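You operate a simulated robot arm through the tools that you are given. There is no shell and no other tool. Be economical: measure what you need, move in short steps, check, and stop when the job is done.

You are at the controls of a simulated robot arm. One attempt, no reset.

TASK
Set the depth gauge to 6.0 mm on the grey block.
Fine: press the plunger onto the block, then the set button; slide the blue bridge back and put the block back where it stood.

Only the result counts: the job must be done as asked and must still hold three seconds after the hand-in. Knocking over, shifting, dropping, spilling or breaking anything else fails it.

THE ROBOT
A 7-joint arm with a two-finger gripper, hanging from a carriage that runs on a rail from [-1623, 10] to [857, -5] (x, y) and turns from -352 to 336 degrees about z. Base frame: it is fixed where the carriage stands at the start and does not move with it; the origin is on the floor, on the carriage's upright axis, x ahead of it, y to its left, z up; the surface under the hand at the start is at about z = 800. Units: mm, degrees, N and s.
With the tool pointing down near the work surface it reaches from about 280 to 720 mm from the robot's upright axis, wherever it stands. Its first joint turns from -143.0 to 143.0 degrees. Places, roughly: bed of the depth gauge [600, -100, 800]; black set button [600, 0, 800]; blue bridge [600, -300, 900]; depth gauge [600, -100, 800]; gauge plunger [600, -300, 900]. Payload 1.37 kg.
Tool frame: the origin (TCP) lies between the finger pads and is the grasp point; the fingertips stand 16 mm ahead of it; z points along the fingers, y is the line along which they close. The gripper opens to 92 mm. The gripper's body begins 74 mm behind the TCP.
Orientation is that of the tool frame in the base frame, as a unit quaternion [x, y, z, w]. With the fingers straight down and closing along the base's y, the tool's x points along the base's -x, its y along +y and its z along -z.

THE INTERFACE
- The arm moves only by the tool servo_tool. Its argument "steps" is a list of rows, each a list of 7 numbers: the turn, a rotation vector about the base's x, y, z in units of 45 degrees (1.0 is 45 degrees), then the shift along the base's x, y, z in units of 200 mm (1.0 is 200 mm), then the opening, from 0 (shut) to 1 (fully open). In form: [[wx, wy, wz, x, y, z, fingers], ...]. A call has 1 to 12 rows; each row is the pose to reach, as a shift and turn from the pose commanded when the call began. A call with a number of a shift or a turn outside -1 to 1 is refused whole. A row lasts 0.2 s, in which the tool goes at most 50 mm and 8.6 degrees; a call with a longer step from one row to the next is refused whole, and so is a gripper value outside its range. Where a pose cannot be reached the arm comes as near as it can. A force on the tool above 40 N (or 10 N above the force at the start of the call, whichever is more), or a blocked arm, ends the call early, and 0.2 s more pass. Each finger halts on what it meets, pressing with about 26 N; the grip force reading is that of the motor and also rises with nothing between the fingers. The clock runs only during rows and for 0.2 s after the last one: add rows that repeat a pose to give the fingers time. The reply holds the time, the measured pose of the TCP, the force on the tool along the base axes, the opening and the grip force, in the units named above and with some noise, with the torque about the TCP (base axes, N m) and any sound that the robot's microphone picked up.
- Cameras (640 x 400 px; columns grow to the right, rows downward): "scene" is now at [274.8, -38, 1791.1]; the picture's right is [-0.56, -0.83, 0.00], its down [-0.70, 0.48, -0.53] and it looks along [0.43, -0.30, -0.85] (base axes); focal length 256 px, centre (320, 200). "wrist" rides on the gripper at [71, 19, -111] in the tool frame; the picture's right is [-0.26, 0.96, 0.00], its down [-0.78, -0.21, -0.59] and it looks along [-0.57, -0.15, 0.81] (tool axes); focal length 280 px, centre (320, 200). There is no depth. A picture from a camera that has moved, and an enlarged one, comes with that camera's place and axes in the base frame and with its lens.
- grab_frame(camera): a new picture of that camera. The clock stands still meanwhile.
- raise_lower(by): slides the trunk up (or, below 0, down) by that many mm; the arm and the scene camera ride with it, the base frame stays. It gives what a move gives, with no picture.
- drive_base(legs): drives the robot by 1 to 6 legs, each [ahead, left, turn to the left] in mm, mm and degrees, along the robot's own axes; the way and the turn of a leg run together, so that a leg with both is an arc; at most 1500 mm and 180 degrees a leg. The arm and the cameras ride along, it lands a little off, and it stops where it bumps. It keeps to its track: a leg is cut to what the track allows. It gives what a move gives.
- turn_head(pan, tilt): turns the head with the scene camera to pan (to the left, within 155 degrees either way) and tilt (down, from -29 to 69), counted from straight ahead of the robot. It gives what a move gives.
- enlarge(camera, box): a new picture of the part [left, top, right, bottom] of that camera's present view, enlarged. The clock stands still meanwhile.
- hand_in(): hands the job in; it is judged then, once.

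Work in short steps. Places have to be worked out from the pictures, the camera data and where the tool is seen: move nearer, look again, correct. Check each grasp and each placing, and mend what went wrong. You have 120 turns and 98 pictures in all, those below and enlarged ones among them. Open the gripper and draw the arm clear of the work before you hand the job in, unless the task says otherwise; then end with one line.

The tools are called after "Call:" as name(argument=value, ...) on one line, values as JSON. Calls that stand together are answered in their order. servo_tool: Moves the arm, as the interface text tells. Its arguments: {"type":"object","properties":{"steps":{"type":"array"}},"required":["steps"]} The other tools are called the same way: raise_lower (by) slides the trunk up or down; drive_base (legs) drives the base; turn_head (pan, tilt) turns the head that bears the scene camera; grab_frame (camera) takes a picture; enlarge (camera, box) takes an enlarged picture of a part of a camera's view; hand_in () hands the job in.

At the start:

```text
clock: 0.0
tool_pos: [786.4, -135.7, 1124.4]
ee_rot: [-0.001, 1.0, 0.0, 0.0]
force: [-0.5, -1.2, 0.2]
wrist_torque: [-0.01, 0.03, -0.03]
gripper_width: 91.8
grip_force: 0.0
trunk travel left (down, up): [-450.0, 131.0]
robot x, y, heading: [3.7, -1.2, 0.1]
head pan, tilt: [-34.4, 58.3]
```

scene: 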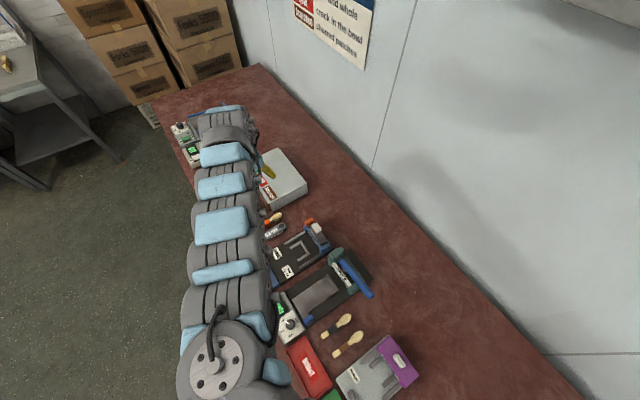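
wrist: 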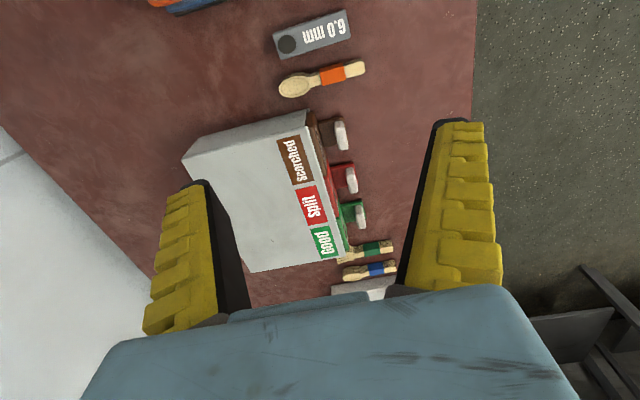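

I'll first look at the bench more closely in the scene view.

Call:
enlarge(camera="scene", box=[240, 200, 440, 400])

Call:
enlarge(camera="scene", box=[150, 90, 330, 210])

```text
2.00 times, centred on (340, 300) of scene
camera zoom: at [274.8, -38.0, 1791.1], right [-0.56, -0.83, 0.0], down [-0.7, 0.48, -0.53], along [0.43, -0.3, -0.85], focal length 511 px, centre (280, 0)
```

zoom: 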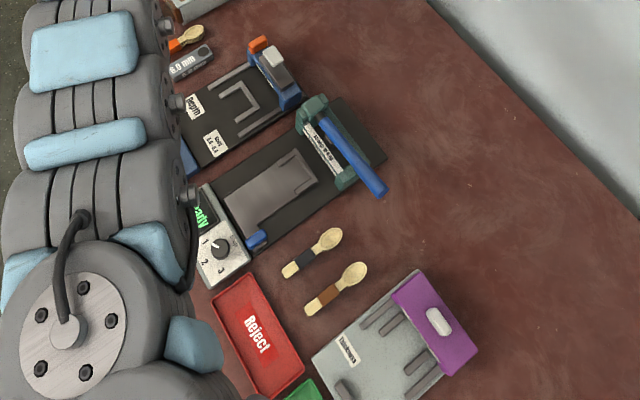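

```text
3.33 times, centred on (240, 150) of scene
camera zoom: at [274.8, -38.0, 1791.1], right [-0.56, -0.83, 0.0], down [-0.7, 0.48, -0.53], along [0.43, -0.3, -0.85], focal length 852 px, centre (587, 367)
```

zoom: 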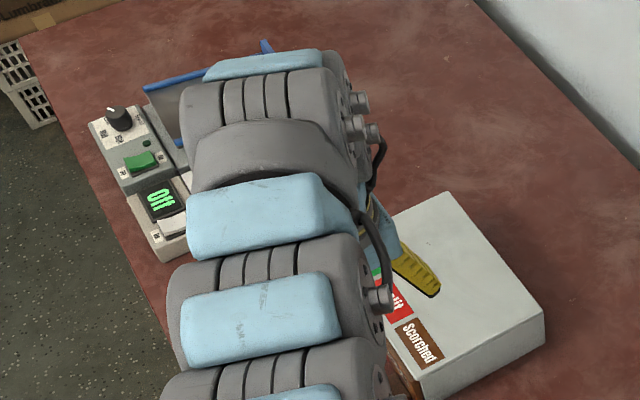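

The depth gauge appears near [616, -179], the 6.0 mm block near [755, -140]. I'll back the tool toward the robot so the wrist camera looks at the gauge.

Call:
servo_tool(steps=[[0, 0, 0, -0.2, 0, 0, 1], [0, 0, 0, -0.4, 0, 0, 1], [0, 0, 0, -0.6, 0, 0, 1], [0, 0, 0, -0.8, 0, 0, 1], [0, 0, 0, -1, 0, 0, 1]])

Call:
servo_tool(steps=[[0, 0, 0, -0.2, 0, 0, 1], [0, 0, 0, -0.4, 0, 0, 1], [0, 0, 0, -0.6, 0, 0, 1], [0, 0, 0, -0.75, 0, 0, 1]])

Call:
grab_frame(camera="wrist")

Call:
grab_frame(camera="scene")

```text
clock: 1.2
tool_pos: [726.7, -138.0, 1124.9]
ee_rot: [0.0, 1.0, 0.0, -0.001]
force: [0.8, 1.4, -0.9]
wrist_torque: [-0.04, 0.0, 0.01]
gripper_width: 91.7
grip_force: 0.0
out of reach, approached as far as the arm can: row 2, 3, 4, 5
trunk travel left (down, up): [-450.0, 131.0]
robot x, y, heading: [3.9, 0.5, 0.1]
head pan, tilt: [-34.4, 58.3]
```

```text
clock: 2.2
tool_pos: [725.7, -136.7, 1124.1]
ee_rot: [0.0, 1.0, 0.0, 0.001]
force: [0.9, 1.2, -1.0]
wrist_torque: [0.0, 0.01, -0.03]
gripper_width: 91.9
grip_force: 0.0
out of reach, approached as far as the arm can: row 1, 2, 3, 4
trunk travel left (down, up): [-450.0, 131.0]
robot x, y, heading: [-1.0, 0.1, -0.0]
head pan, tilt: [-34.4, 58.3]
```

```text
93 pictures are left
camera wrist: at [655.6, -118.2, 1234.2], right [0.26, 0.96, 0.0], down [0.78, -0.21, 0.59], along [0.57, -0.15, -0.81], focal length 280 px, centre (320, 200)
```

wrist: 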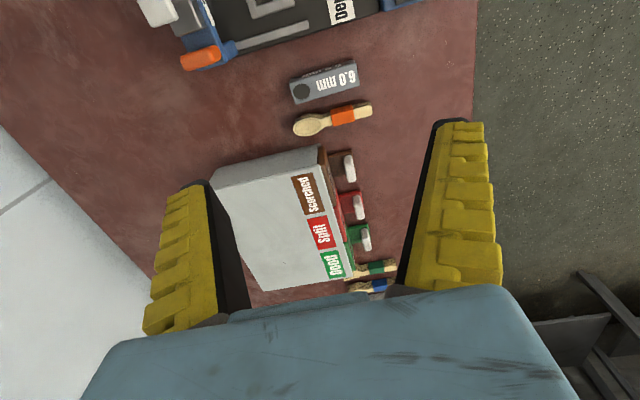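

```text
92 pictures are left
camera scene: at [274.8, -38.0, 1791.1], right [-0.56, -0.83, 0.0], down [-0.7, 0.48, -0.53], along [0.43, -0.3, -0.85], focal length 256 px, centre (320, 200)
```

scene: 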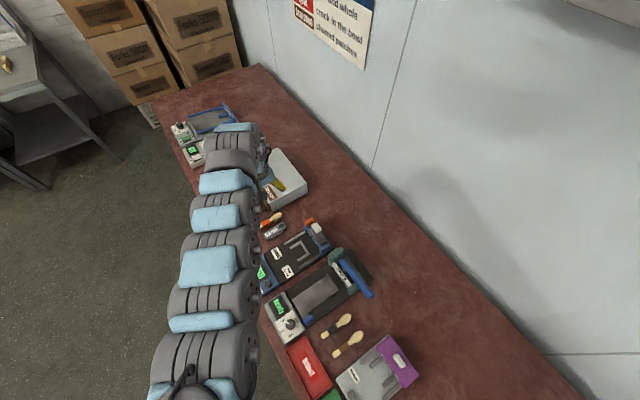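

The arm cannot retract at this height, but the carriage can. I'll drive back 320 mm so the wrist camera sees the gauge.

Call:
drive_base(legs=[[-320, 0, 0]])

Call:
grab_frame(camera="wrist")

```text
clock: 4.3
tool_pos: [404.2, -132.2, 1124.1]
ee_rot: [-0.002, 1.0, 0.0, 0.001]
force: [0.5, 0.3, -0.1]
wrist_torque: [-0.01, -0.01, -0.01]
gripper_width: 91.9
grip_force: 0.1
trunk travel left (down, up): [-450.0, 131.0]
robot x, y, heading: [-324.5, -0.5, 0.3]
head pan, tilt: [-34.4, 58.3]
```

```text
91 pictures are left
camera wrist: at [333.1, -113.0, 1234.3], right [0.26, 0.97, 0.0], down [0.78, -0.21, 0.59], along [0.57, -0.15, -0.81], focal length 280 px, centre (320, 200)
```

wrist: 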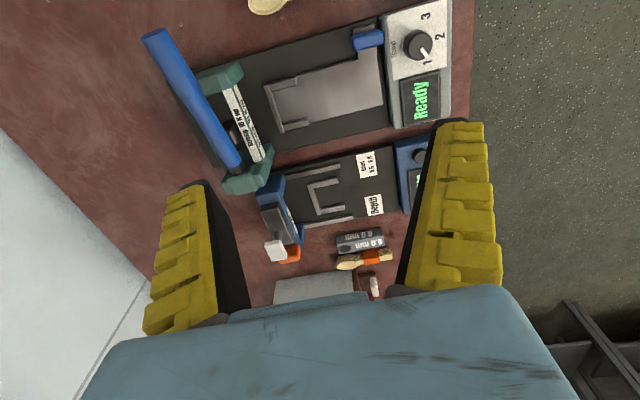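

The depth gauge is in the middle of the view; I'll enlarge it.

Call:
enlarge(camera="wrist", box=[240, 130, 440, 280])

Call:
enlarge(camera="scene", box=[240, 50, 400, 150])

```text
2.67 times, centred on (340, 205) of wrist
camera zoom: at [333.1, -113.0, 1234.3], right [0.26, 0.97, 0.0], down [0.78, -0.21, 0.59], along [0.57, -0.15, -0.81], focal length 748 px, centre (267, 187)
```

zoom: 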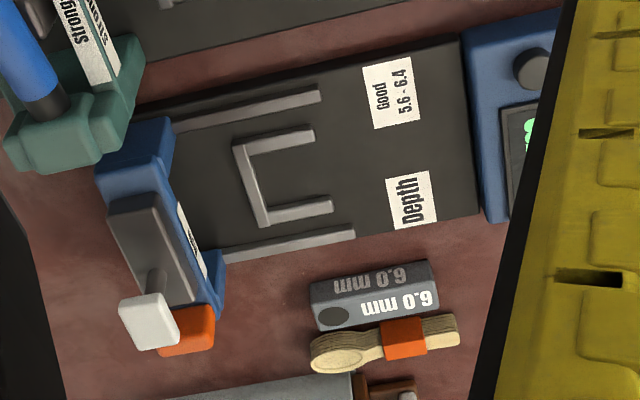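

```text
4.00 times, centred on (320, 100) of scene
camera zoom: at [-48.1, -34.7, 1791.1], right [-0.56, -0.83, 0.0], down [-0.7, 0.48, -0.53], along [0.44, -0.29, -0.85], focal length 1022 px, centre (320, 600)
```

zoom: 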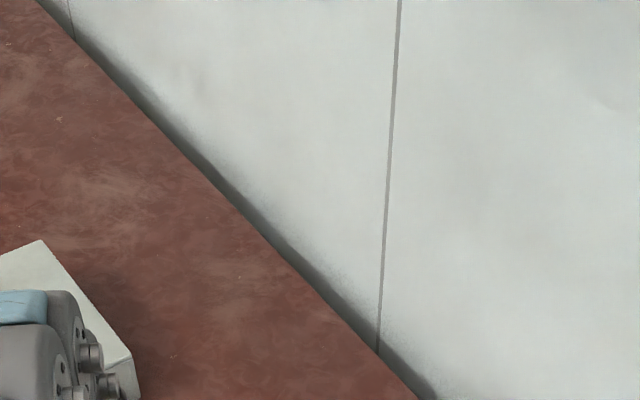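

I'll lower the tool 150 mm and creep forward for a closer view.

Call:
servo_tool(steps=[[0, 0, 0, 0, 0, -0.2, 1], [0, 0, 0, 0, 0, -0.4, 1], [0, 0, 0, 0, 0, -0.6, 1], [0, 0, 0, 0, 0, -0.75, 1]])

Call:
drive_base(legs=[[80, 0, 0]])

Call:
turn_head(pan=-15, tilt=50)

Call:
grab_frame(camera="wrist")

Call:
grab_frame(camera="scene")

```text
clock: 5.3
tool_pos: [405.0, -131.2, 973.1]
ee_rot: [-0.002, 1.0, 0.0, 0.0]
force: [0.4, 0.6, 0.0]
wrist_torque: [-0.04, 0.01, 0.01]
gripper_width: 91.8
grip_force: 0.1
trunk travel left (down, up): [-450.0, 131.0]
robot x, y, heading: [-321.5, 4.7, 0.2]
head pan, tilt: [-34.4, 58.3]
```

```text
clock: 6.4
tool_pos: [482.9, -130.0, 974.5]
ee_rot: [-0.003, 1.0, 0.0, 0.0]
force: [-0.5, -0.4, 0.3]
wrist_torque: [-0.02, 0.01, 0.01]
gripper_width: 92.0
grip_force: 0.0
trunk travel left (down, up): [-450.0, 131.0]
robot x, y, heading: [-239.7, 3.9, 0.3]
head pan, tilt: [-34.4, 58.3]
```

```text
clock: 7.2
tool_pos: [486.9, -132.0, 973.8]
ee_rot: [-0.002, 1.0, 0.0, 0.0]
force: [0.2, -0.3, -0.5]
wrist_torque: [0.01, -0.04, 0.0]
gripper_width: 91.8
grip_force: 0.1
trunk travel left (down, up): [-450.0, 131.0]
robot x, y, heading: [-245.3, 3.4, 0.4]
head pan, tilt: [-15.0, 50.0]
```

```text
88 pictures are left
camera wrist: at [414.5, -112.9, 1084.5], right [0.26, 0.97, 0.0], down [0.78, -0.21, 0.59], along [0.57, -0.15, -0.81], focal length 280 px, centre (320, 200)
```

wrist: 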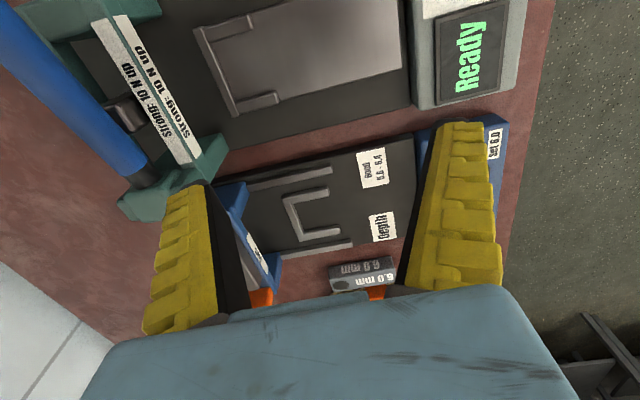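

```text
87 pictures are left
camera scene: at [50.0, -16.1, 1801.6], right [-0.25, -0.97, 0.0], down [-0.74, 0.19, -0.64], along [0.62, -0.16, -0.77], focal length 256 px, centre (320, 200)
```

scene: 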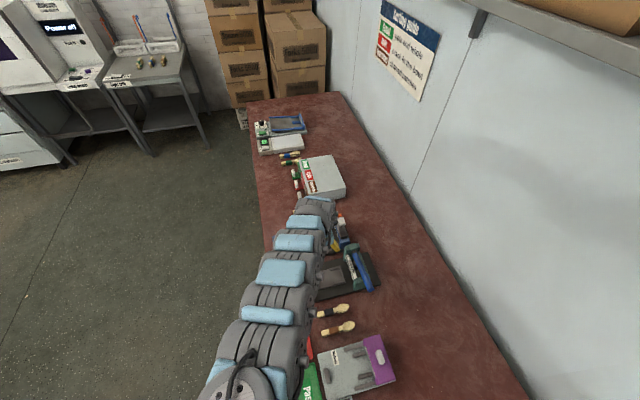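

I'll raise the trunk for headroom (the tool rises with it), then yaw the gripper -90° so the camera looks from the operator's side.

Call:
raise_lower(by=100)

Call:
servo_tool(steps=[[0, 0, -0.17, 0, 0, 0, 1], [0, 0, -0.34, 0, 0, 0, 1], [0, 0, -0.51, 0, 0, 0, 1], [0, 0, -0.68, 0, 0, 0, 1], [0, 0, -0.85, 0, 0, 0, 1], [0, 0, -1, 0, 0, 0, 1]])

Call:
servo_tool(steps=[[0, 0, -0.17, 0, 0.1, 0, 1], [0, 0, -0.34, 0, 0.2, 0, 1], [0, 0, -0.51, 0, 0.4, 0, 1], [0, 0, -0.68, 0, 0.6, 0, 1], [0, 0, -0.85, 0, 0.75, 0, 1], [0, 0, -1, 0, 0.9, 0, 1]])

Call:
drive_base(legs=[[175, 0, 0]])

Call:
grab_frame(camera="wrist")

```text
clock: 8.6
tool_pos: [484.5, -131.7, 1074.4]
ee_rot: [-0.003, 1.0, 0.0, 0.0]
force: [-0.2, 0.6, -1.1]
wrist_torque: [-0.03, 0.03, 0.03]
gripper_width: 92.1
grip_force: 0.1
trunk travel left (down, up): [-550.0, 31.0]
robot x, y, heading: [-242.0, -2.2, 0.3]
head pan, tilt: [-15.0, 50.0]
```

```text
clock: 10.0
tool_pos: [484.1, -131.7, 1073.8]
ee_rot: [0.381, 0.925, 0.0, 0.0]
force: [-0.4, -0.4, 0.7]
wrist_torque: [-0.02, -0.01, 0.03]
gripper_width: 91.8
grip_force: 0.1
trunk travel left (down, up): [-550.0, 31.0]
robot x, y, heading: [-242.7, -0.8, 0.3]
head pan, tilt: [-15.0, 50.0]
```

```text
clock: 11.4
tool_pos: [485.1, 49.2, 1074.9]
ee_rot: [0.706, 0.709, 0.0, 0.0]
force: [0.1, -0.7, 0.1]
wrist_torque: [0.07, -0.05, 0.0]
gripper_width: 91.8
grip_force: 0.1
trunk travel left (down, up): [-550.0, 31.0]
robot x, y, heading: [-244.2, 4.7, 0.2]
head pan, tilt: [-15.0, 50.0]
```

```text
clock: 12.8
tool_pos: [656.0, 47.9, 1073.7]
ee_rot: [0.706, 0.708, 0.0, 0.001]
force: [-0.1, 0.1, 0.7]
wrist_torque: [-0.01, 0.0, 0.0]
gripper_width: 92.1
grip_force: 0.0
trunk travel left (down, up): [-550.0, 31.0]
robot x, y, heading: [-68.7, 2.2, 0.3]
head pan, tilt: [-15.0, 50.0]
```

```text
86 pictures are left
camera wrist: at [675.9, 118.1, 1184.6], right [0.97, -0.26, 0.0], down [-0.21, -0.78, 0.59], along [-0.15, -0.57, -0.81], focal length 280 px, centre (320, 200)
```

wrist: 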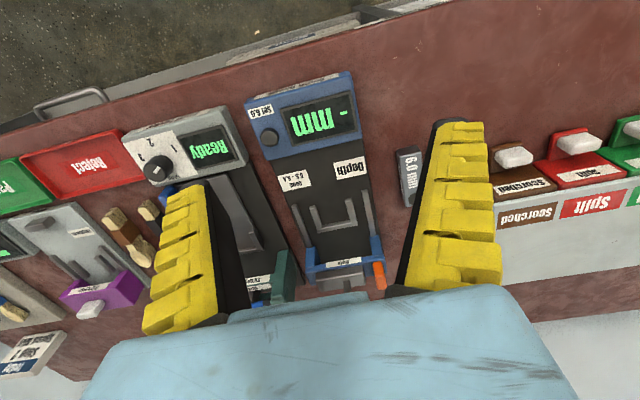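

Console with display and "Set 6.0" button now visible; enlarge.

Call:
enlarge(camera="wrist", box=[230, 60, 430, 300])

```text
1.67 times, centred on (330, 180) of wrist
camera zoom: at [675.9, 118.1, 1184.6], right [0.97, -0.26, 0.0], down [-0.21, -0.78, 0.59], along [-0.15, -0.57, -0.81], focal length 467 px, centre (303, 233)
```

zoom: 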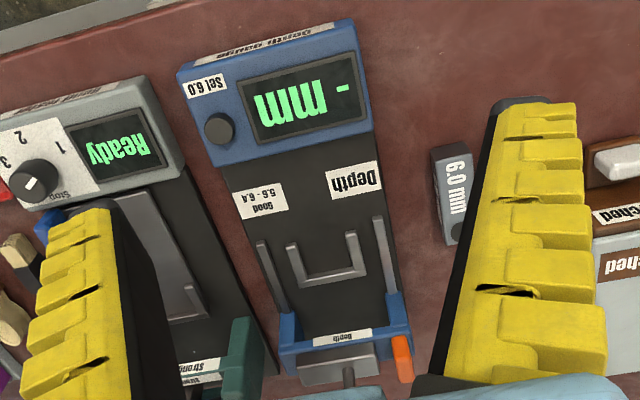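

I'll move over toward the bridge at a safe height to look at it from nearer.

Call:
servo_tool(steps=[[0, 0, 0, 0, -0.2, 0, 1], [0, 0, 0, 0, -0.4, 0, 1], [0, 0, 0, 0, -0.6, -0.1, 1], [0, 0, 0, 0, -0.8, -0.2, 1], [0, 0, 0, 0, -1, -0.3, 1]])

Call:
grab_frame(camera="wrist")

Call:
grab_frame(camera="scene")

```text
clock: 14.0
tool_pos: [657.4, -153.3, 1015.5]
ee_rot: [0.705, 0.709, 0.001, 0.0]
force: [1.0, 1.9, 0.2]
wrist_torque: [-0.12, 0.04, -0.03]
gripper_width: 91.8
grip_force: 0.1
trunk travel left (down, up): [-550.0, 31.0]
robot x, y, heading: [-69.5, 1.1, 0.4]
head pan, tilt: [-15.0, 50.0]
```

```text
84 pictures are left
camera wrist: at [676.3, -82.6, 1126.5], right [0.97, -0.26, 0.0], down [-0.21, -0.78, 0.59], along [-0.15, -0.57, -0.81], focal length 280 px, centre (320, 200)
```

wrist: 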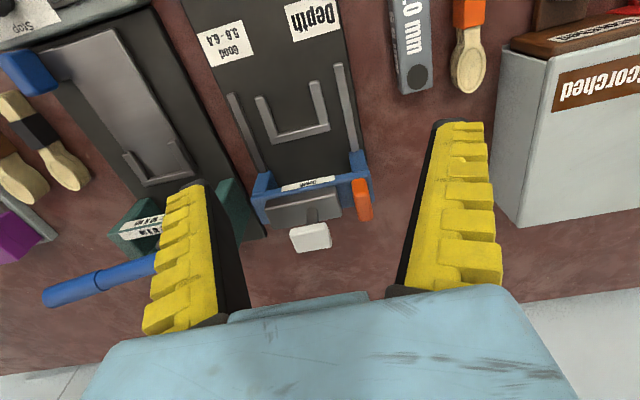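

```text
83 pictures are left
camera scene: at [221.2, -17.2, 1901.6], right [-0.25, -0.97, 0.0], down [-0.74, 0.2, -0.64], along [0.62, -0.16, -0.77], focal length 256 px, centre (320, 200)
```

scene: 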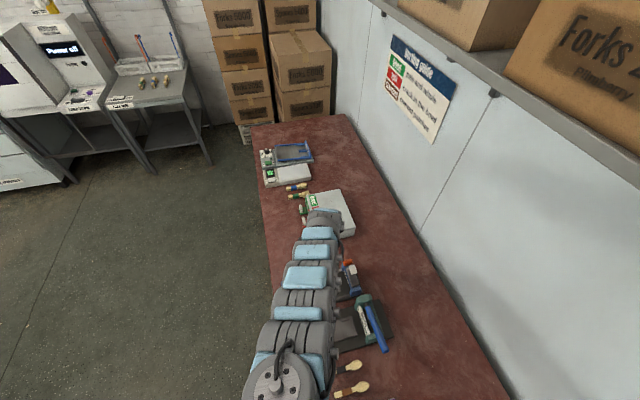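

Call:
enlarge(camera="wrist", box=[220, 60, 400, 270])

Call:
enlarge(camera="wrist", box=[360, 0, 520, 120])

Call:
enlarge(camera="scene", box=[310, 230, 410, 330])

```text
1.90 times, centred on (310, 165) of wrist
camera zoom: at [676.3, -82.6, 1126.5], right [0.97, -0.26, 0.0], down [-0.21, -0.78, 0.59], along [-0.15, -0.57, -0.81], focal length 534 px, centre (339, 267)
```

zoom: 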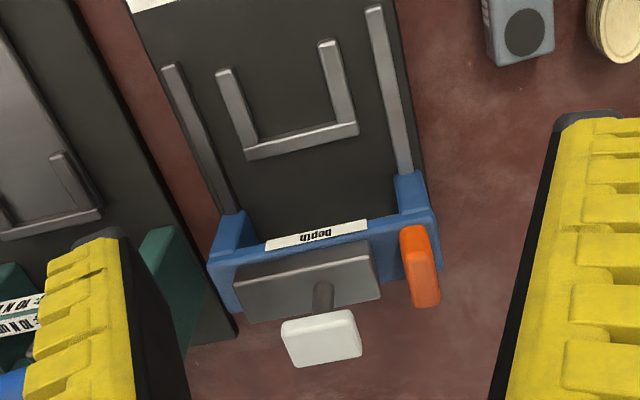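

```text
3.33 times, centred on (440, 60) of wrist
camera zoom: at [676.3, -82.6, 1126.5], right [0.97, -0.26, 0.0], down [-0.21, -0.78, 0.59], along [-0.15, -0.57, -0.81], focal length 935 px, centre (-80, 667)
```

zoom: 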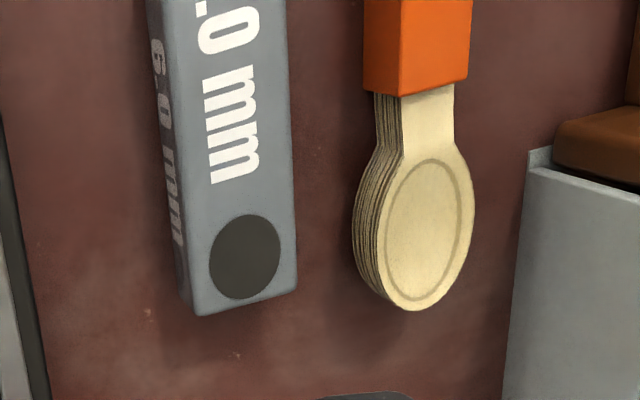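

```text
4.00 times, centred on (360, 280) of scene
camera zoom: at [221.2, -17.2, 1901.6], right [-0.25, -0.97, 0.0], down [-0.74, 0.2, -0.64], along [0.62, -0.16, -0.77], focal length 1022 px, centre (160, -120)
```

zoom: 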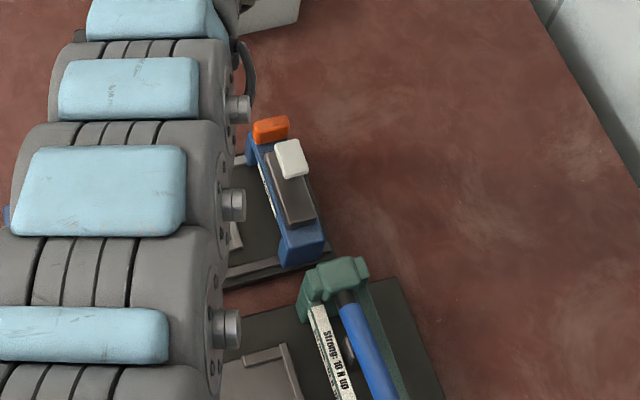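

Triangulation: plunger cap about [620, -257, 933], orange tab [675, -258, 890], U fence centre x≈621 with inner end y≈-196; block x 739–770, its −y end at y≈-186, height ≈22. I'll drive the carriage forward so everything is within reach, then bring the tool above the block.

Call:
drive_base(legs=[[240, 0, 0]])

Call:
servo_tool(steps=[[0, 0, 0, -0.2, 0.05, 0, 0.5], [0, 0, 0, -0.4, 0.1, 0, 0.5], [0, 0, 0, -0.6, 0.19, 0, 0.5], [0, 0, 0, -0.72, 0.19, 0, 0.5], [0, 0, 0, -0.72, 0.19, 0, 0.5]])

Call:
grab_frame(camera="wrist")

```text
clock: 15.8
tool_pos: [899.7, -154.3, 1016.6]
ee_rot: [0.704, 0.71, 0.001, 0.0]
force: [0.4, 0.2, -0.1]
wrist_torque: [-0.02, -0.01, 0.0]
gripper_width: 91.9
grip_force: 0.0
trunk travel left (down, up): [-550.0, 31.0]
robot x, y, heading: [170.1, 0.2, 0.2]
head pan, tilt: [-15.0, 50.0]
```

```text
clock: 17.0
tool_pos: [764.8, -117.2, 1013.5]
ee_rot: [0.705, 0.709, 0.0, -0.001]
force: [0.3, 0.6, -0.5]
wrist_torque: [-0.04, 0.0, -0.02]
gripper_width: 49.6
grip_force: 2.1
out of reach, approached as far as the arm can: row 4, 5
trunk travel left (down, up): [-550.0, 31.0]
robot x, y, heading: [175.1, -1.6, 0.5]
head pan, tilt: [-15.0, 50.0]
```

```text
79 pictures are left
camera wrist: at [783.8, -46.6, 1124.4], right [0.97, -0.25, 0.0], down [-0.21, -0.78, 0.59], along [-0.15, -0.57, -0.81], focal length 280 px, centre (320, 200)
```

wrist: 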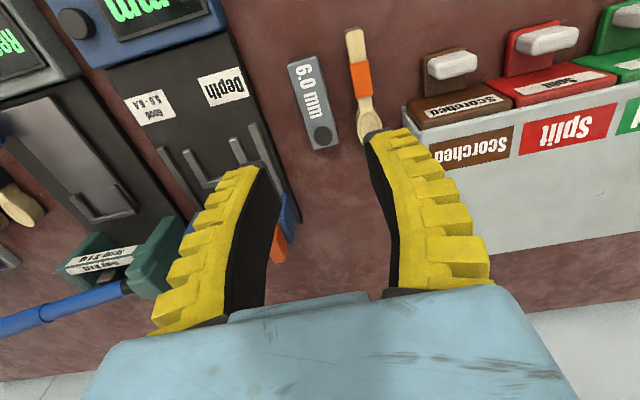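

Block lies as estimated. I'll descend to z≈900 while shifting to x≈754 and look again.

Call:
servo_tool(steps=[[0, 0, 0, 0, 0, -0.2, 0.5], [0, 0, 0, -0.05, 0, -0.4, 0.5], [0, 0, 0, -0.05, 0, -0.55, 0.5], [0, 0, 0, -0.05, 0, -0.55, 0.5]])

Call:
grab_frame(camera="wrist")

```text
clock: 18.0
tool_pos: [754.5, -117.2, 904.1]
ee_rot: [0.704, 0.71, 0.0, 0.0]
force: [0.3, 0.2, 0.0]
wrist_torque: [0.02, 0.0, 0.01]
gripper_width: 49.1
grip_force: 2.4
trunk travel left (down, up): [-550.0, 31.0]
robot x, y, heading: [171.8, -0.7, 0.5]
head pan, tilt: [-15.0, 50.0]
```

```text
78 pictures are left
camera wrist: at [773.6, -46.2, 1014.8], right [0.97, -0.26, 0.0], down [-0.21, -0.78, 0.59], along [-0.15, -0.57, -0.81], focal length 280 px, centre (320, 200)
```

wrist: 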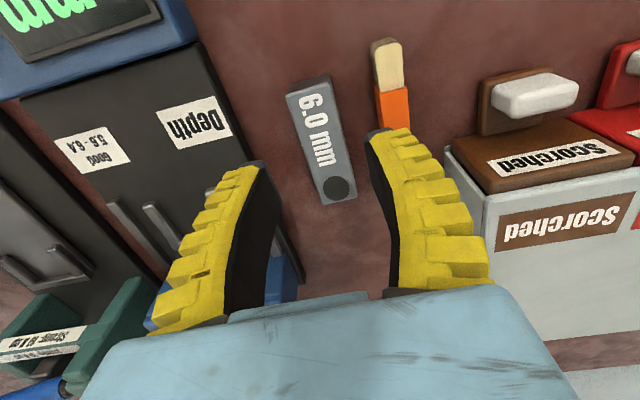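

Block centre x≈755, y from −90 to −184; the tool is aligned. Descend to z≈821 and close.

Call:
servo_tool(steps=[[0, 0, 0, 0.003, 0, -0.15, 0.5], [0, 0, 0, 0.003, 0, -0.28, 0.5], [0, 0, 0, 0.003, 0, -0.36, 0.5], [0, 0, 0, 0.003, 0, -0.41, 0.5], [0, 0, 0, 0.003, 0, -0.41, 0.5]])

Call:
grab_frame(camera="wrist")

```text
clock: 19.2
tool_pos: [756.8, -117.9, 821.9]
ee_rot: [0.704, 0.71, 0.0, 0.0]
force: [0.1, -0.3, 0.4]
wrist_torque: [-0.03, 0.04, -0.01]
gripper_width: 49.1
grip_force: 2.3
trunk travel left (down, up): [-550.0, 31.0]
robot x, y, heading: [171.4, 1.5, 0.5]
head pan, tilt: [-15.0, 50.0]
```

```text
77 pictures are left
camera wrist: at [775.4, -46.6, 932.6], right [0.97, -0.26, 0.0], down [-0.21, -0.78, 0.59], along [-0.15, -0.57, -0.81], focal length 280 px, centre (320, 200)
```

wrist: 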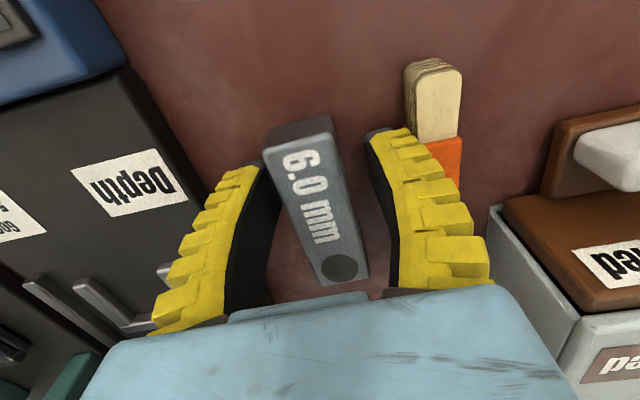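

The block sits between the fingers; close.

Call:
servo_tool(steps=[[0, 0, 0, 0, 0, 0, 0.35], [0, 0, 0, 0, 0, 0, 0.25], [0, 0, 0, 0, 0, 0, 0.2], [0, 0, 0, 0, 0, 0, 0.2]])

```text
clock: 20.2
tool_pos: [756.3, -118.5, 822.7]
ee_rot: [0.705, 0.71, -0.001, 0.0]
force: [-7.0, 1.4, 18.8]
wrist_torque: [0.06, 0.07, -0.05]
gripper_width: 27.9
grip_force: 26.3
trunk travel left (down, up): [-550.0, 31.0]
robot x, y, heading: [171.6, -2.3, 0.4]
head pan, tilt: [-15.0, 50.0]
```

Gripped (27.9 mm). Lift 60 mm and check.

Call:
servo_tool(steps=[[0, 0, 0, 0, 0, 0.1, 0.2], [0, 0, 0, 0, 0, 0.2, 0.2], [0, 0, 0, 0, 0, 0.3, 0.2], [0, 0, 0, 0, 0, 0.3, 0.2]])

Call:
grab_frame(camera="wrist")

```text
clock: 21.2
tool_pos: [755.9, -116.7, 882.7]
ee_rot: [0.704, 0.71, 0.0, 0.0]
force: [-0.5, -0.1, 0.3]
wrist_torque: [0.0, 0.02, 0.01]
gripper_width: 22.4
grip_force: 2.8
trunk travel left (down, up): [-550.0, 31.0]
robot x, y, heading: [171.7, -4.2, 0.4]
head pan, tilt: [-15.0, 50.0]
```

```text
76 pictures are left
camera wrist: at [775.1, -46.0, 993.1], right [0.97, -0.26, 0.0], down [-0.21, -0.78, 0.59], along [-0.15, -0.57, -0.81], focal length 280 px, centre (320, 200)
```

wrist: 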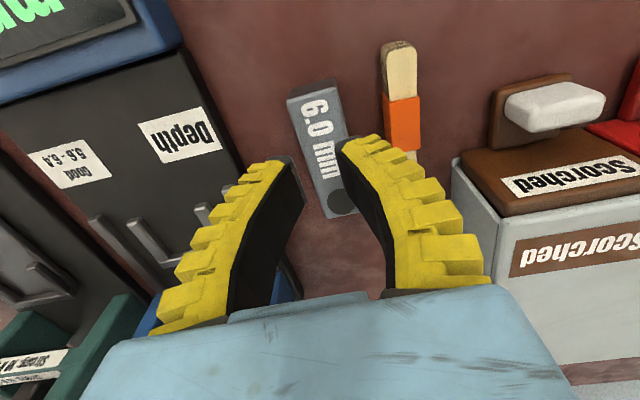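

The grip slipped; the block is still on the bench. I'll open above it and take a look before retrying.

Call:
servo_tool(steps=[[0, 0, 0, 0, 0, 0, 0.5], [0, 0, 0, 0, 0, 0, 0.5]])

Call:
enlarge(camera="wrist", box=[240, 60, 420, 240])

```text
clock: 21.8
tool_pos: [755.8, -116.9, 883.0]
ee_rot: [0.705, 0.71, 0.0, 0.001]
force: [0.3, -0.7, -0.7]
wrist_torque: [0.0, 0.01, -0.02]
gripper_width: 49.1
grip_force: 2.1
trunk travel left (down, up): [-550.0, 31.0]
robot x, y, heading: [174.8, 0.7, 0.4]
head pan, tilt: [-15.0, 50.0]
```

```text
2.22 times, centred on (330, 150) of wrist
camera zoom: at [775.0, -46.0, 992.9], right [0.97, -0.26, 0.0], down [-0.21, -0.78, 0.59], along [-0.15, -0.57, -0.81], focal length 623 px, centre (298, 311)
```

zoom: 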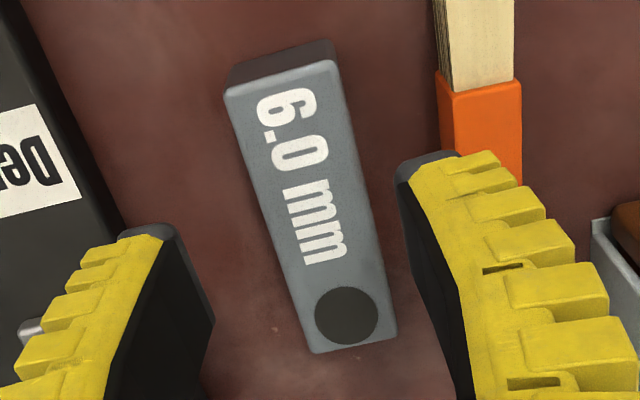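

Block centre now reads x≈758.4, 30 mm wide, y −90…−184.5. I'll retry, centred there, slightly higher, closing fully and lifting slowly.

Call:
servo_tool(steps=[[0, 0, 0, 0.012, 0, -0.1, 0.5], [0, 0, 0, 0.012, 0, -0.2, 0.5], [0, 0, 0, 0.012, 0, -0.28, 0.5], [0, 0, 0, 0.012, 0, -0.29, 0.5]])

Call:
servo_tool(steps=[[0, 0, 0, 0, 0, 0, 0.35], [0, 0, 0, 0, 0, 0, 0.2], [0, 0, 0, 0, 0, 0, 0.1], [0, 0, 0, 0, 0, 0, 0]])

Call:
grab_frame(camera="wrist")

```text
clock: 22.8
tool_pos: [757.2, -116.4, 823.5]
ee_rot: [0.705, 0.709, 0.0, 0.0]
force: [0.6, -0.1, 0.5]
wrist_torque: [0.01, 0.0, -0.01]
gripper_width: 49.1
grip_force: 2.5
trunk travel left (down, up): [-550.0, 31.0]
robot x, y, heading: [170.1, -1.2, 0.6]
head pan, tilt: [-15.0, 50.0]
```

```text
clock: 23.8
tool_pos: [757.0, -115.6, 824.0]
ee_rot: [0.704, 0.71, 0.0, 0.0]
force: [-6.7, 2.0, 17.6]
wrist_torque: [0.09, 0.12, 0.12]
gripper_width: 27.7
grip_force: 26.3
trunk travel left (down, up): [-550.0, 31.0]
robot x, y, heading: [168.3, -1.9, 0.4]
head pan, tilt: [-15.0, 50.0]
```

```text
74 pictures are left
camera wrist: at [776.4, -45.2, 935.3], right [0.97, -0.26, 0.0], down [-0.21, -0.78, 0.59], along [-0.15, -0.57, -0.81], focal length 280 px, centre (320, 200)
```

wrist: 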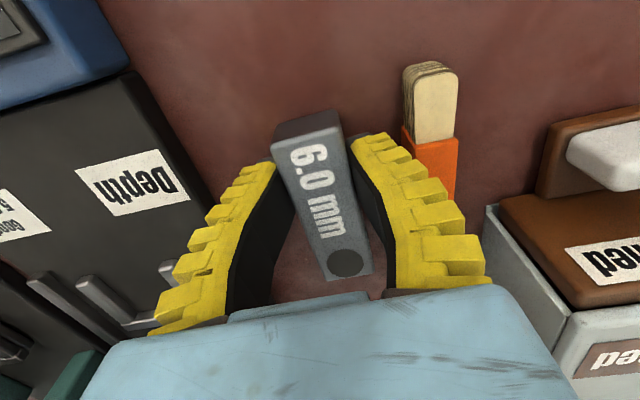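

Grip reads 26 N at 27.7 mm. I'll try a slow 10 mm lift, fingers commanded fully shut, and read the result.

Call:
servo_tool(steps=[[0, 0, 0, 0, 0, 0.01, 0], [0, 0, 0, 0, 0, 0.02, 0], [0, 0, 0, 0, 0, 0.03, 0], [0, 0, 0, 0, 0, 0.04, 0], [0, 0, 0, 0, 0, 0.05, 0]])

Call:
grab_frame(camera="wrist")

```text
clock: 25.0
tool_pos: [756.2, -114.7, 834.0]
ee_rot: [0.705, 0.709, 0.0, 0.0]
force: [-0.3, -1.0, -2.8]
wrist_torque: [0.02, -0.02, 0.01]
gripper_width: 23.3
grip_force: 25.6
trunk travel left (down, up): [-550.0, 31.0]
robot x, y, heading: [170.6, -0.7, 0.5]
head pan, tilt: [-15.0, 50.0]
```

```text
73 pictures are left
camera wrist: at [775.6, -45.0, 944.0], right [0.97, -0.26, 0.0], down [-0.21, -0.78, 0.59], along [-0.15, -0.57, -0.81], focal length 280 px, centre (320, 200)
```

wrist: 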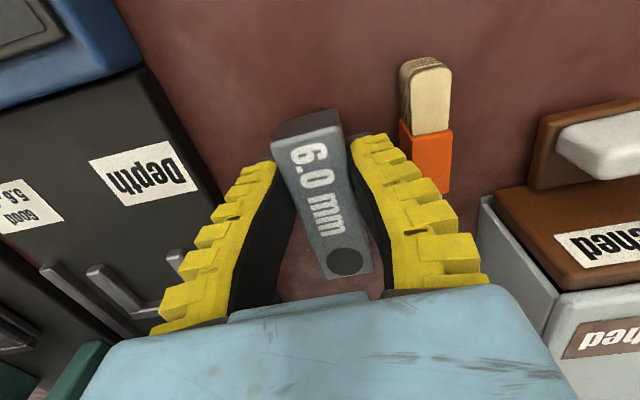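

The block is now held (load −2.8 N, same place in the fingers). Lift further, keeping the full squeeze.

Call:
servo_tool(steps=[[0, 0, 0, 0, 0, 0.05, 0], [0, 0, 0, 0, 0, 0.1, 0], [0, 0, 0, 0, 0, 0.15, 0], [0, 0, 0, 0, 0, 0.2, 0], [0, 0, 0, 0, 0, 0.25, 0], [0, 0, 0, 0, 0, 0.3, 0]])

Call:
grab_frame(camera="wrist")

```text
clock: 26.4
tool_pos: [757.0, -116.2, 893.3]
ee_rot: [0.704, 0.71, -0.001, 0.0]
force: [0.3, -0.1, -1.6]
wrist_torque: [0.06, -0.01, -0.01]
gripper_width: 23.0
grip_force: 26.1
trunk travel left (down, up): [-550.0, 31.0]
robot x, y, heading: [173.8, 1.9, 0.7]
head pan, tilt: [-15.0, 50.0]
```

```text
72 pictures are left
camera wrist: at [776.6, -45.5, 1003.8], right [0.97, -0.26, 0.0], down [-0.21, -0.78, 0.59], along [-0.15, -0.57, -0.81], focal length 280 px, centre (320, 200)
```

wrist: 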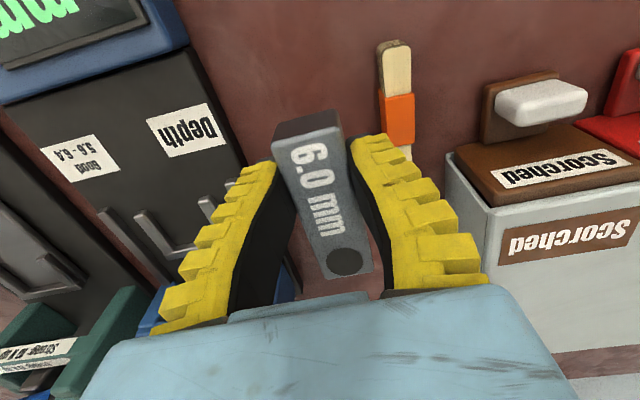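

Held firmly. Driving the carriage back 136 mm carries the block over the gauge's U fence (height clears everything there).

Call:
drive_base(legs=[[-136, 0, 0]])

Call:
grab_frame(camera="wrist")

Call:
enlarge(camera="wrist", box=[220, 100, 440, 300])

```text
clock: 27.7
tool_pos: [623.6, -114.9, 894.1]
ee_rot: [0.704, 0.71, -0.001, 0.0]
force: [0.6, 0.4, -2.7]
wrist_torque: [0.01, 0.01, 0.01]
gripper_width: 23.2
grip_force: 26.0
trunk travel left (down, up): [-550.0, 31.0]
robot x, y, heading: [40.6, 1.2, 0.5]
head pan, tilt: [-15.0, 50.0]
```

```text
71 pictures are left
camera wrist: at [642.0, -43.6, 1003.9], right [0.97, -0.25, 0.0], down [-0.21, -0.78, 0.59], along [-0.15, -0.57, -0.81], focal length 280 px, centre (320, 200)
```

wrist: 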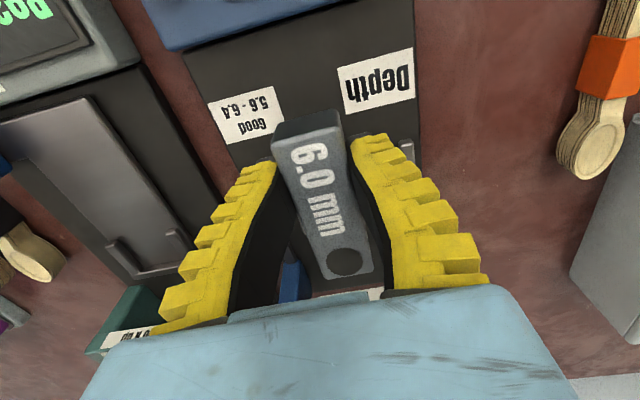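

```text
2.00 times, centred on (330, 200) of wrist
camera zoom: at [642.0, -43.6, 1003.9], right [0.97, -0.25, 0.0], down [-0.21, -0.78, 0.59], along [-0.15, -0.57, -0.81], focal length 561 px, centre (300, 200)
```

zoom: 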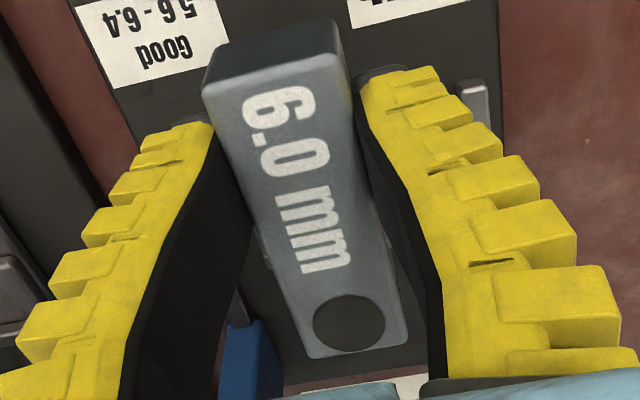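

The U is hidden under the block, so I use the triangulated pose: U centre x≈621, inner bar y≈−197. Shift and descend to z≈842.

Call:
servo_tool(steps=[[0, 0, 0, -0.013, -0.03, 0, 0], [0, 0, 0, -0.013, -0.06, -0.05, 0], [0, 0, 0, -0.013, -0.06, -0.12, 0], [0, 0, 0, -0.013, -0.06, -0.19, 0], [0, 0, 0, -0.013, -0.06, -0.25, 0], [0, 0, 0, -0.013, -0.06, -0.25, 0]])

Call:
grab_frame(camera="wrist")

```text
clock: 29.1
tool_pos: [623.2, -126.3, 843.2]
ee_rot: [0.704, 0.71, 0.0, 0.001]
force: [3.1, -0.5, 7.1]
wrist_torque: [-0.62, -0.06, 0.12]
gripper_width: 24.4
grip_force: 25.7
trunk travel left (down, up): [-550.0, 31.0]
robot x, y, heading: [36.6, -1.5, 0.7]
head pan, tilt: [-15.0, 50.0]
```

```text
69 pictures are left
camera wrist: at [641.1, -56.2, 953.6], right [0.97, -0.25, 0.0], down [-0.21, -0.78, 0.59], along [-0.15, -0.57, -0.81], focal length 280 px, centre (320, 200)
```

wrist: 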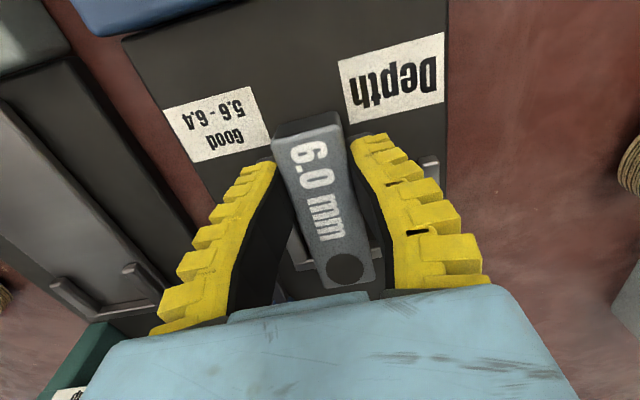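

Contact under the −y end of the block (lever ≈63 mm) at z 843: it rests on the U's end bar or a leg. Enlarge to see.

Call:
enlarge(camera="wrist", box=[260, 180, 460, 305])

```text
3.20 times, centred on (360, 242) of wrist
camera zoom: at [641.1, -56.2, 953.6], right [0.97, -0.25, 0.0], down [-0.21, -0.78, 0.59], along [-0.15, -0.57, -0.81], focal length 897 px, centre (192, 64)
```

zoom: 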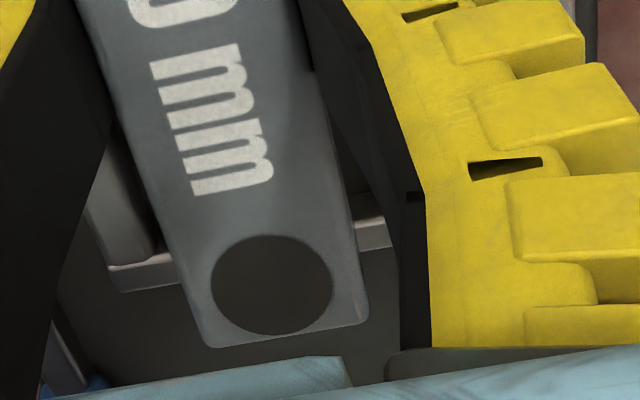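

The end overlaps the bar. Raise 6 mm, shift +y 10 mm, and lower again in fine steps.

Call:
servo_tool(steps=[[0, 0, 0, 0, 0, 0.03, 0], [0, 0, 0, -0.005, 0.025, 0.03, 0], [0, 0, 0, -0.005, 0.05, 0.03, 0], [0, 0, 0, -0.005, 0.05, 0.01, 0], [0, 0, 0, -0.005, 0.05, -0.01, 0], [0, 0, 0, -0.005, 0.05, -0.02, 0]])

```text
clock: 30.5
tool_pos: [620.2, -117.7, 839.7]
ee_rot: [0.704, 0.71, 0.001, 0.0]
force: [0.3, -0.9, 15.0]
wrist_torque: [0.52, -0.01, 0.03]
gripper_width: 26.6
grip_force: 26.0
trunk travel left (down, up): [-550.0, 31.0]
robot x, y, heading: [34.6, 0.3, 0.4]
head pan, tilt: [-15.0, 50.0]
```

Now the +y end touches the bed (force lever ≈+30 mm). Look before releasing.

Call:
enlarge(camera="wrist", box=[220, 100, 460, 305])

```text
1.95 times, centred on (340, 202) of wrist
camera zoom: at [640.1, -46.1, 950.7], right [0.97, -0.25, 0.0], down [-0.21, -0.78, 0.59], along [-0.15, -0.57, -0.81], focal length 547 px, centre (281, 195)
```

zoom: 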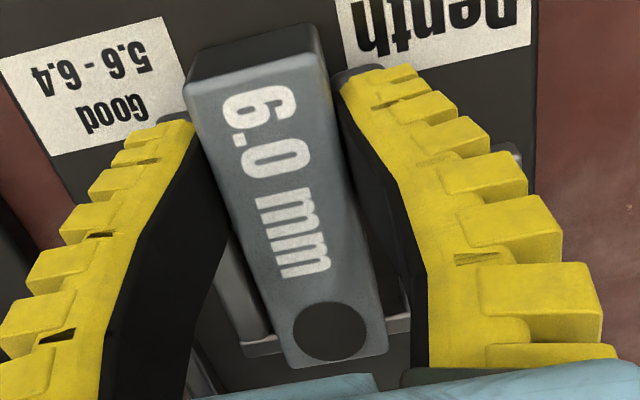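

It looks to sit inside the U. Open gently to let it settle.

Call:
servo_tool(steps=[[0, 0, 0, 0, 0, 0, 0.3], [0, 0, 0, 0, 0, 0, 0.4], [0, 0, 0, 0, 0, 0, 0.5], [0, 0, 0, 0, 0, 0, 0.5]])

Call:
enlarge(camera="wrist", box=[220, 100, 460, 305])

```text
clock: 31.5
tool_pos: [619.0, -115.6, 839.5]
ee_rot: [0.704, 0.711, 0.0, 0.0]
force: [-1.0, -0.2, -0.1]
wrist_torque: [0.0, -0.02, 0.0]
gripper_width: 49.0
grip_force: 2.6
trunk travel left (down, up): [-550.0, 31.0]
robot x, y, heading: [35.8, -2.9, 0.1]
head pan, tilt: [-15.0, 50.0]
```

```text
1.95 times, centred on (340, 202) of wrist
camera zoom: at [638.7, -45.6, 949.8], right [0.97, -0.25, 0.0], down [-0.21, -0.78, 0.59], along [-0.15, -0.57, -0.81], focal length 547 px, centre (281, 195)
```

zoom: 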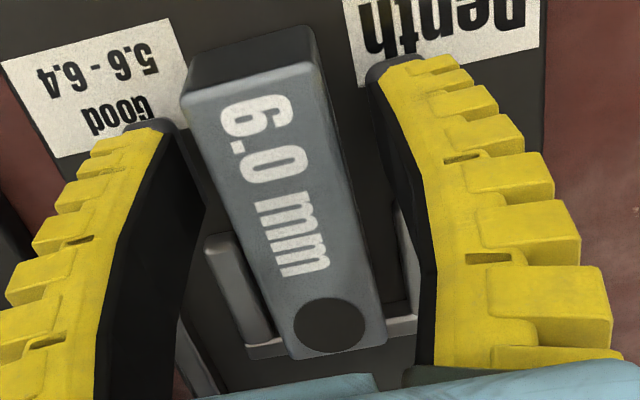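

Released. Raise straight up and look.

Call:
servo_tool(steps=[[0, 0, 0, 0, 0, 0.15, 0.5], [0, 0, 0, 0, 0, 0.3, 0.5], [0, 0, 0, 0, 0.2, 0.45, 0.5], [0, 0, 0, 0, 0.4, 0.6, 0.5]])

Call:
grab_frame(camera="wrist")

Call:
enlarge(camera="wrist", box=[240, 60, 420, 240])

```text
clock: 32.5
tool_pos: [618.7, -31.4, 961.0]
ee_rot: [0.704, 0.71, 0.001, -0.001]
force: [0.1, 0.4, -0.4]
wrist_torque: [-0.06, 0.04, -0.01]
gripper_width: 49.1
grip_force: 2.3
trunk travel left (down, up): [-550.0, 31.0]
robot x, y, heading: [36.2, 1.8, 0.7]
head pan, tilt: [-15.0, 50.0]
```

```text
65 pictures are left
camera wrist: at [637.7, 38.5, 1072.3], right [0.97, -0.25, 0.0], down [-0.2, -0.78, 0.59], along [-0.15, -0.57, -0.81], focal length 280 px, centre (320, 200)
```

wrist: 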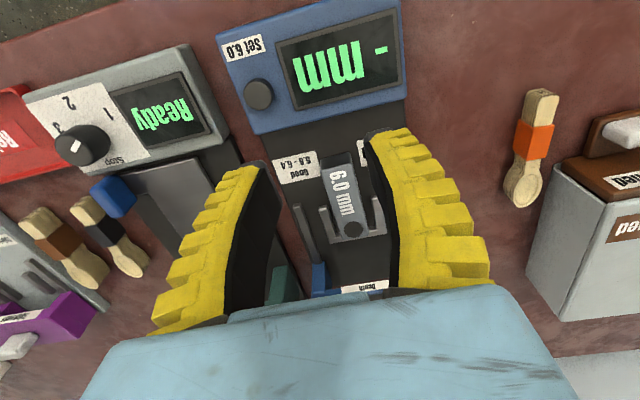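

```text
2.22 times, centred on (330, 150) of wrist
camera zoom: at [637.7, 38.5, 1072.3], right [0.97, -0.25, 0.0], down [-0.2, -0.78, 0.59], along [-0.15, -0.57, -0.81], focal length 623 px, centre (298, 311)
```

zoom: 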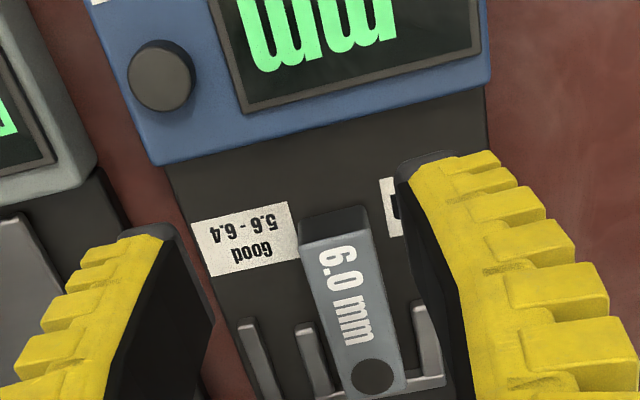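

Block sits in the U, its circle at ≈[620, −181]; plunger at x≈620 — good. Now go for a near view of the bridge and orange tab.

Call:
servo_tool(steps=[[0, 0, 0, 0.06, -0.2, 0, 0.5], [0, 0, 0, 0.12, -0.4, 0, 0.5], [0, 0, 0, 0.18, -0.6, 0, 0.5], [0, 0, 0, 0.23, -0.8, 0, 0.5], [0, 0, 0, 0.23, -0.8, 0, 0.5]])

Call:
grab_frame(camera="wrist")

```text
clock: 33.7
tool_pos: [666.5, -194.3, 960.6]
ee_rot: [0.703, 0.711, 0.0, 0.0]
force: [0.0, -0.2, 1.6]
wrist_torque: [0.01, 0.01, 0.01]
gripper_width: 49.0
grip_force: 2.4
trunk travel left (down, up): [-550.0, 31.0]
robot x, y, heading: [36.0, -1.2, 0.6]
head pan, tilt: [-15.0, 50.0]
```

```text
63 pictures are left
camera wrist: at [684.5, -123.9, 1070.2], right [0.97, -0.25, 0.0], down [-0.21, -0.78, 0.59], along [-0.15, -0.57, -0.81], focal length 280 px, centre (320, 200)
```

wrist: 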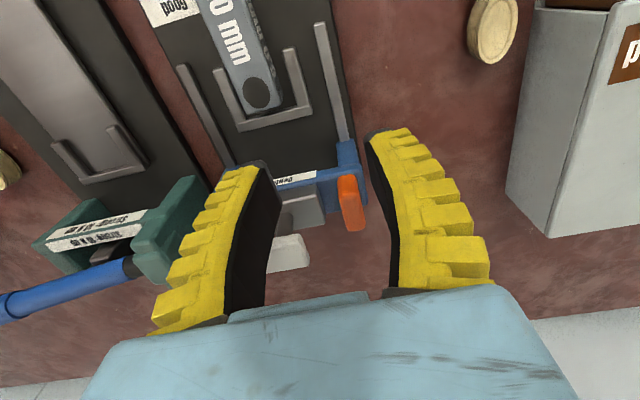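

Call:
enlarge(camera="wrist", box=[210, 40, 390, 280])

```text
1.67 times, centred on (300, 160) of wrist
camera zoom: at [684.5, -123.9, 1070.2], right [0.97, -0.25, 0.0], down [-0.21, -0.78, 0.59], along [-0.15, -0.57, -0.81], focal length 467 px, centre (353, 267)
```

zoom: 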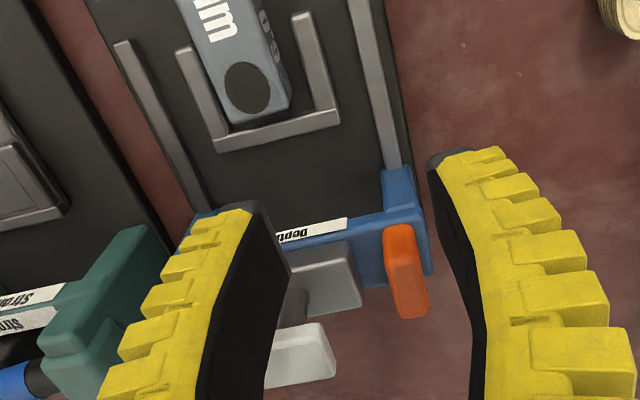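

Orange tab confirmed ≈[675, −258, 891], about 16 mm wide in x. I'll move above it with fingers opened ~30 mm, then descend to z≈900.

Call:
servo_tool(steps=[[0, 0, 0, 0.02, -0.15, 0, 0.33], [0, 0, 0, 0.042, -0.32, 0, 0.33], [0, 0, 0, 0.042, -0.32, 0, 0.33], [0, 0, 0, 0.042, -0.32, -0.1, 0.33]])

Call:
grab_frame(camera="wrist")

```text
clock: 34.7
tool_pos: [675.5, -259.2, 940.0]
ee_rot: [0.704, 0.71, 0.0, 0.001]
force: [0.2, 0.1, 1.0]
wrist_torque: [-0.02, 0.05, 0.01]
gripper_width: 33.8
grip_force: 2.7
trunk travel left (down, up): [-550.0, 31.0]
robot x, y, heading: [37.1, -4.1, 0.6]
head pan, tilt: [-15.0, 50.0]
```

```text
61 pictures are left
camera wrist: at [693.8, -187.4, 1050.8], right [0.97, -0.25, 0.0], down [-0.21, -0.78, 0.59], along [-0.15, -0.57, -0.81], focal length 280 px, centre (320, 200)
```

wrist: 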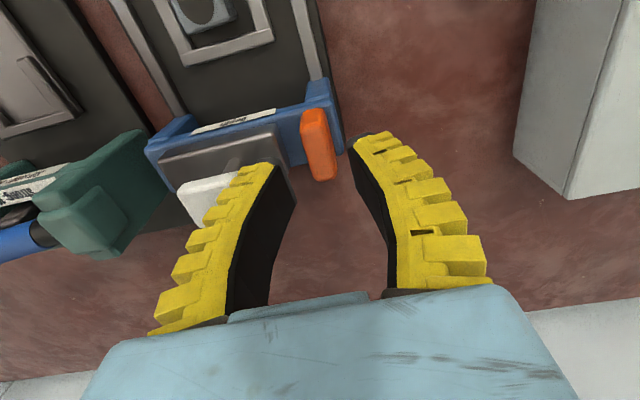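

Aligned with the tab. Narrow slightly and descend to z≈900.

Call:
servo_tool(steps=[[0, 0, 0, 0.002, 0, 0, 0.28], [0, 0, 0, 0.002, 0, -0.06, 0.28], [0, 0, 0, 0.002, 0, -0.12, 0.28], [0, 0, 0, 0.002, 0, -0.17, 0.28], [0, 0, 0, 0.002, 0, -0.2, 0.28]])

Call:
grab_frame(camera="wrist")

```text
clock: 35.9
tool_pos: [676.4, -260.2, 904.5]
ee_rot: [0.704, 0.71, 0.001, 0.002]
force: [0.9, -0.1, 30.1]
wrist_torque: [0.11, 0.91, 0.0]
gripper_width: 30.4
grip_force: 2.7
trunk travel left (down, up): [-550.0, 31.0]
robot x, y, heading: [41.4, 0.6, 0.4]
head pan, tilt: [-15.0, 50.0]
```

```text
60 pictures are left
camera wrist: at [695.0, -189.8, 1014.4], right [0.97, -0.25, 0.01], down [-0.21, -0.78, 0.59], along [-0.15, -0.57, -0.81], focal length 280 px, centre (320, 200)
```

wrist: 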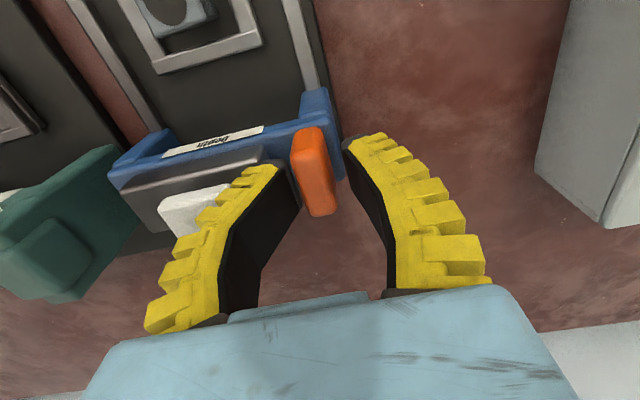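

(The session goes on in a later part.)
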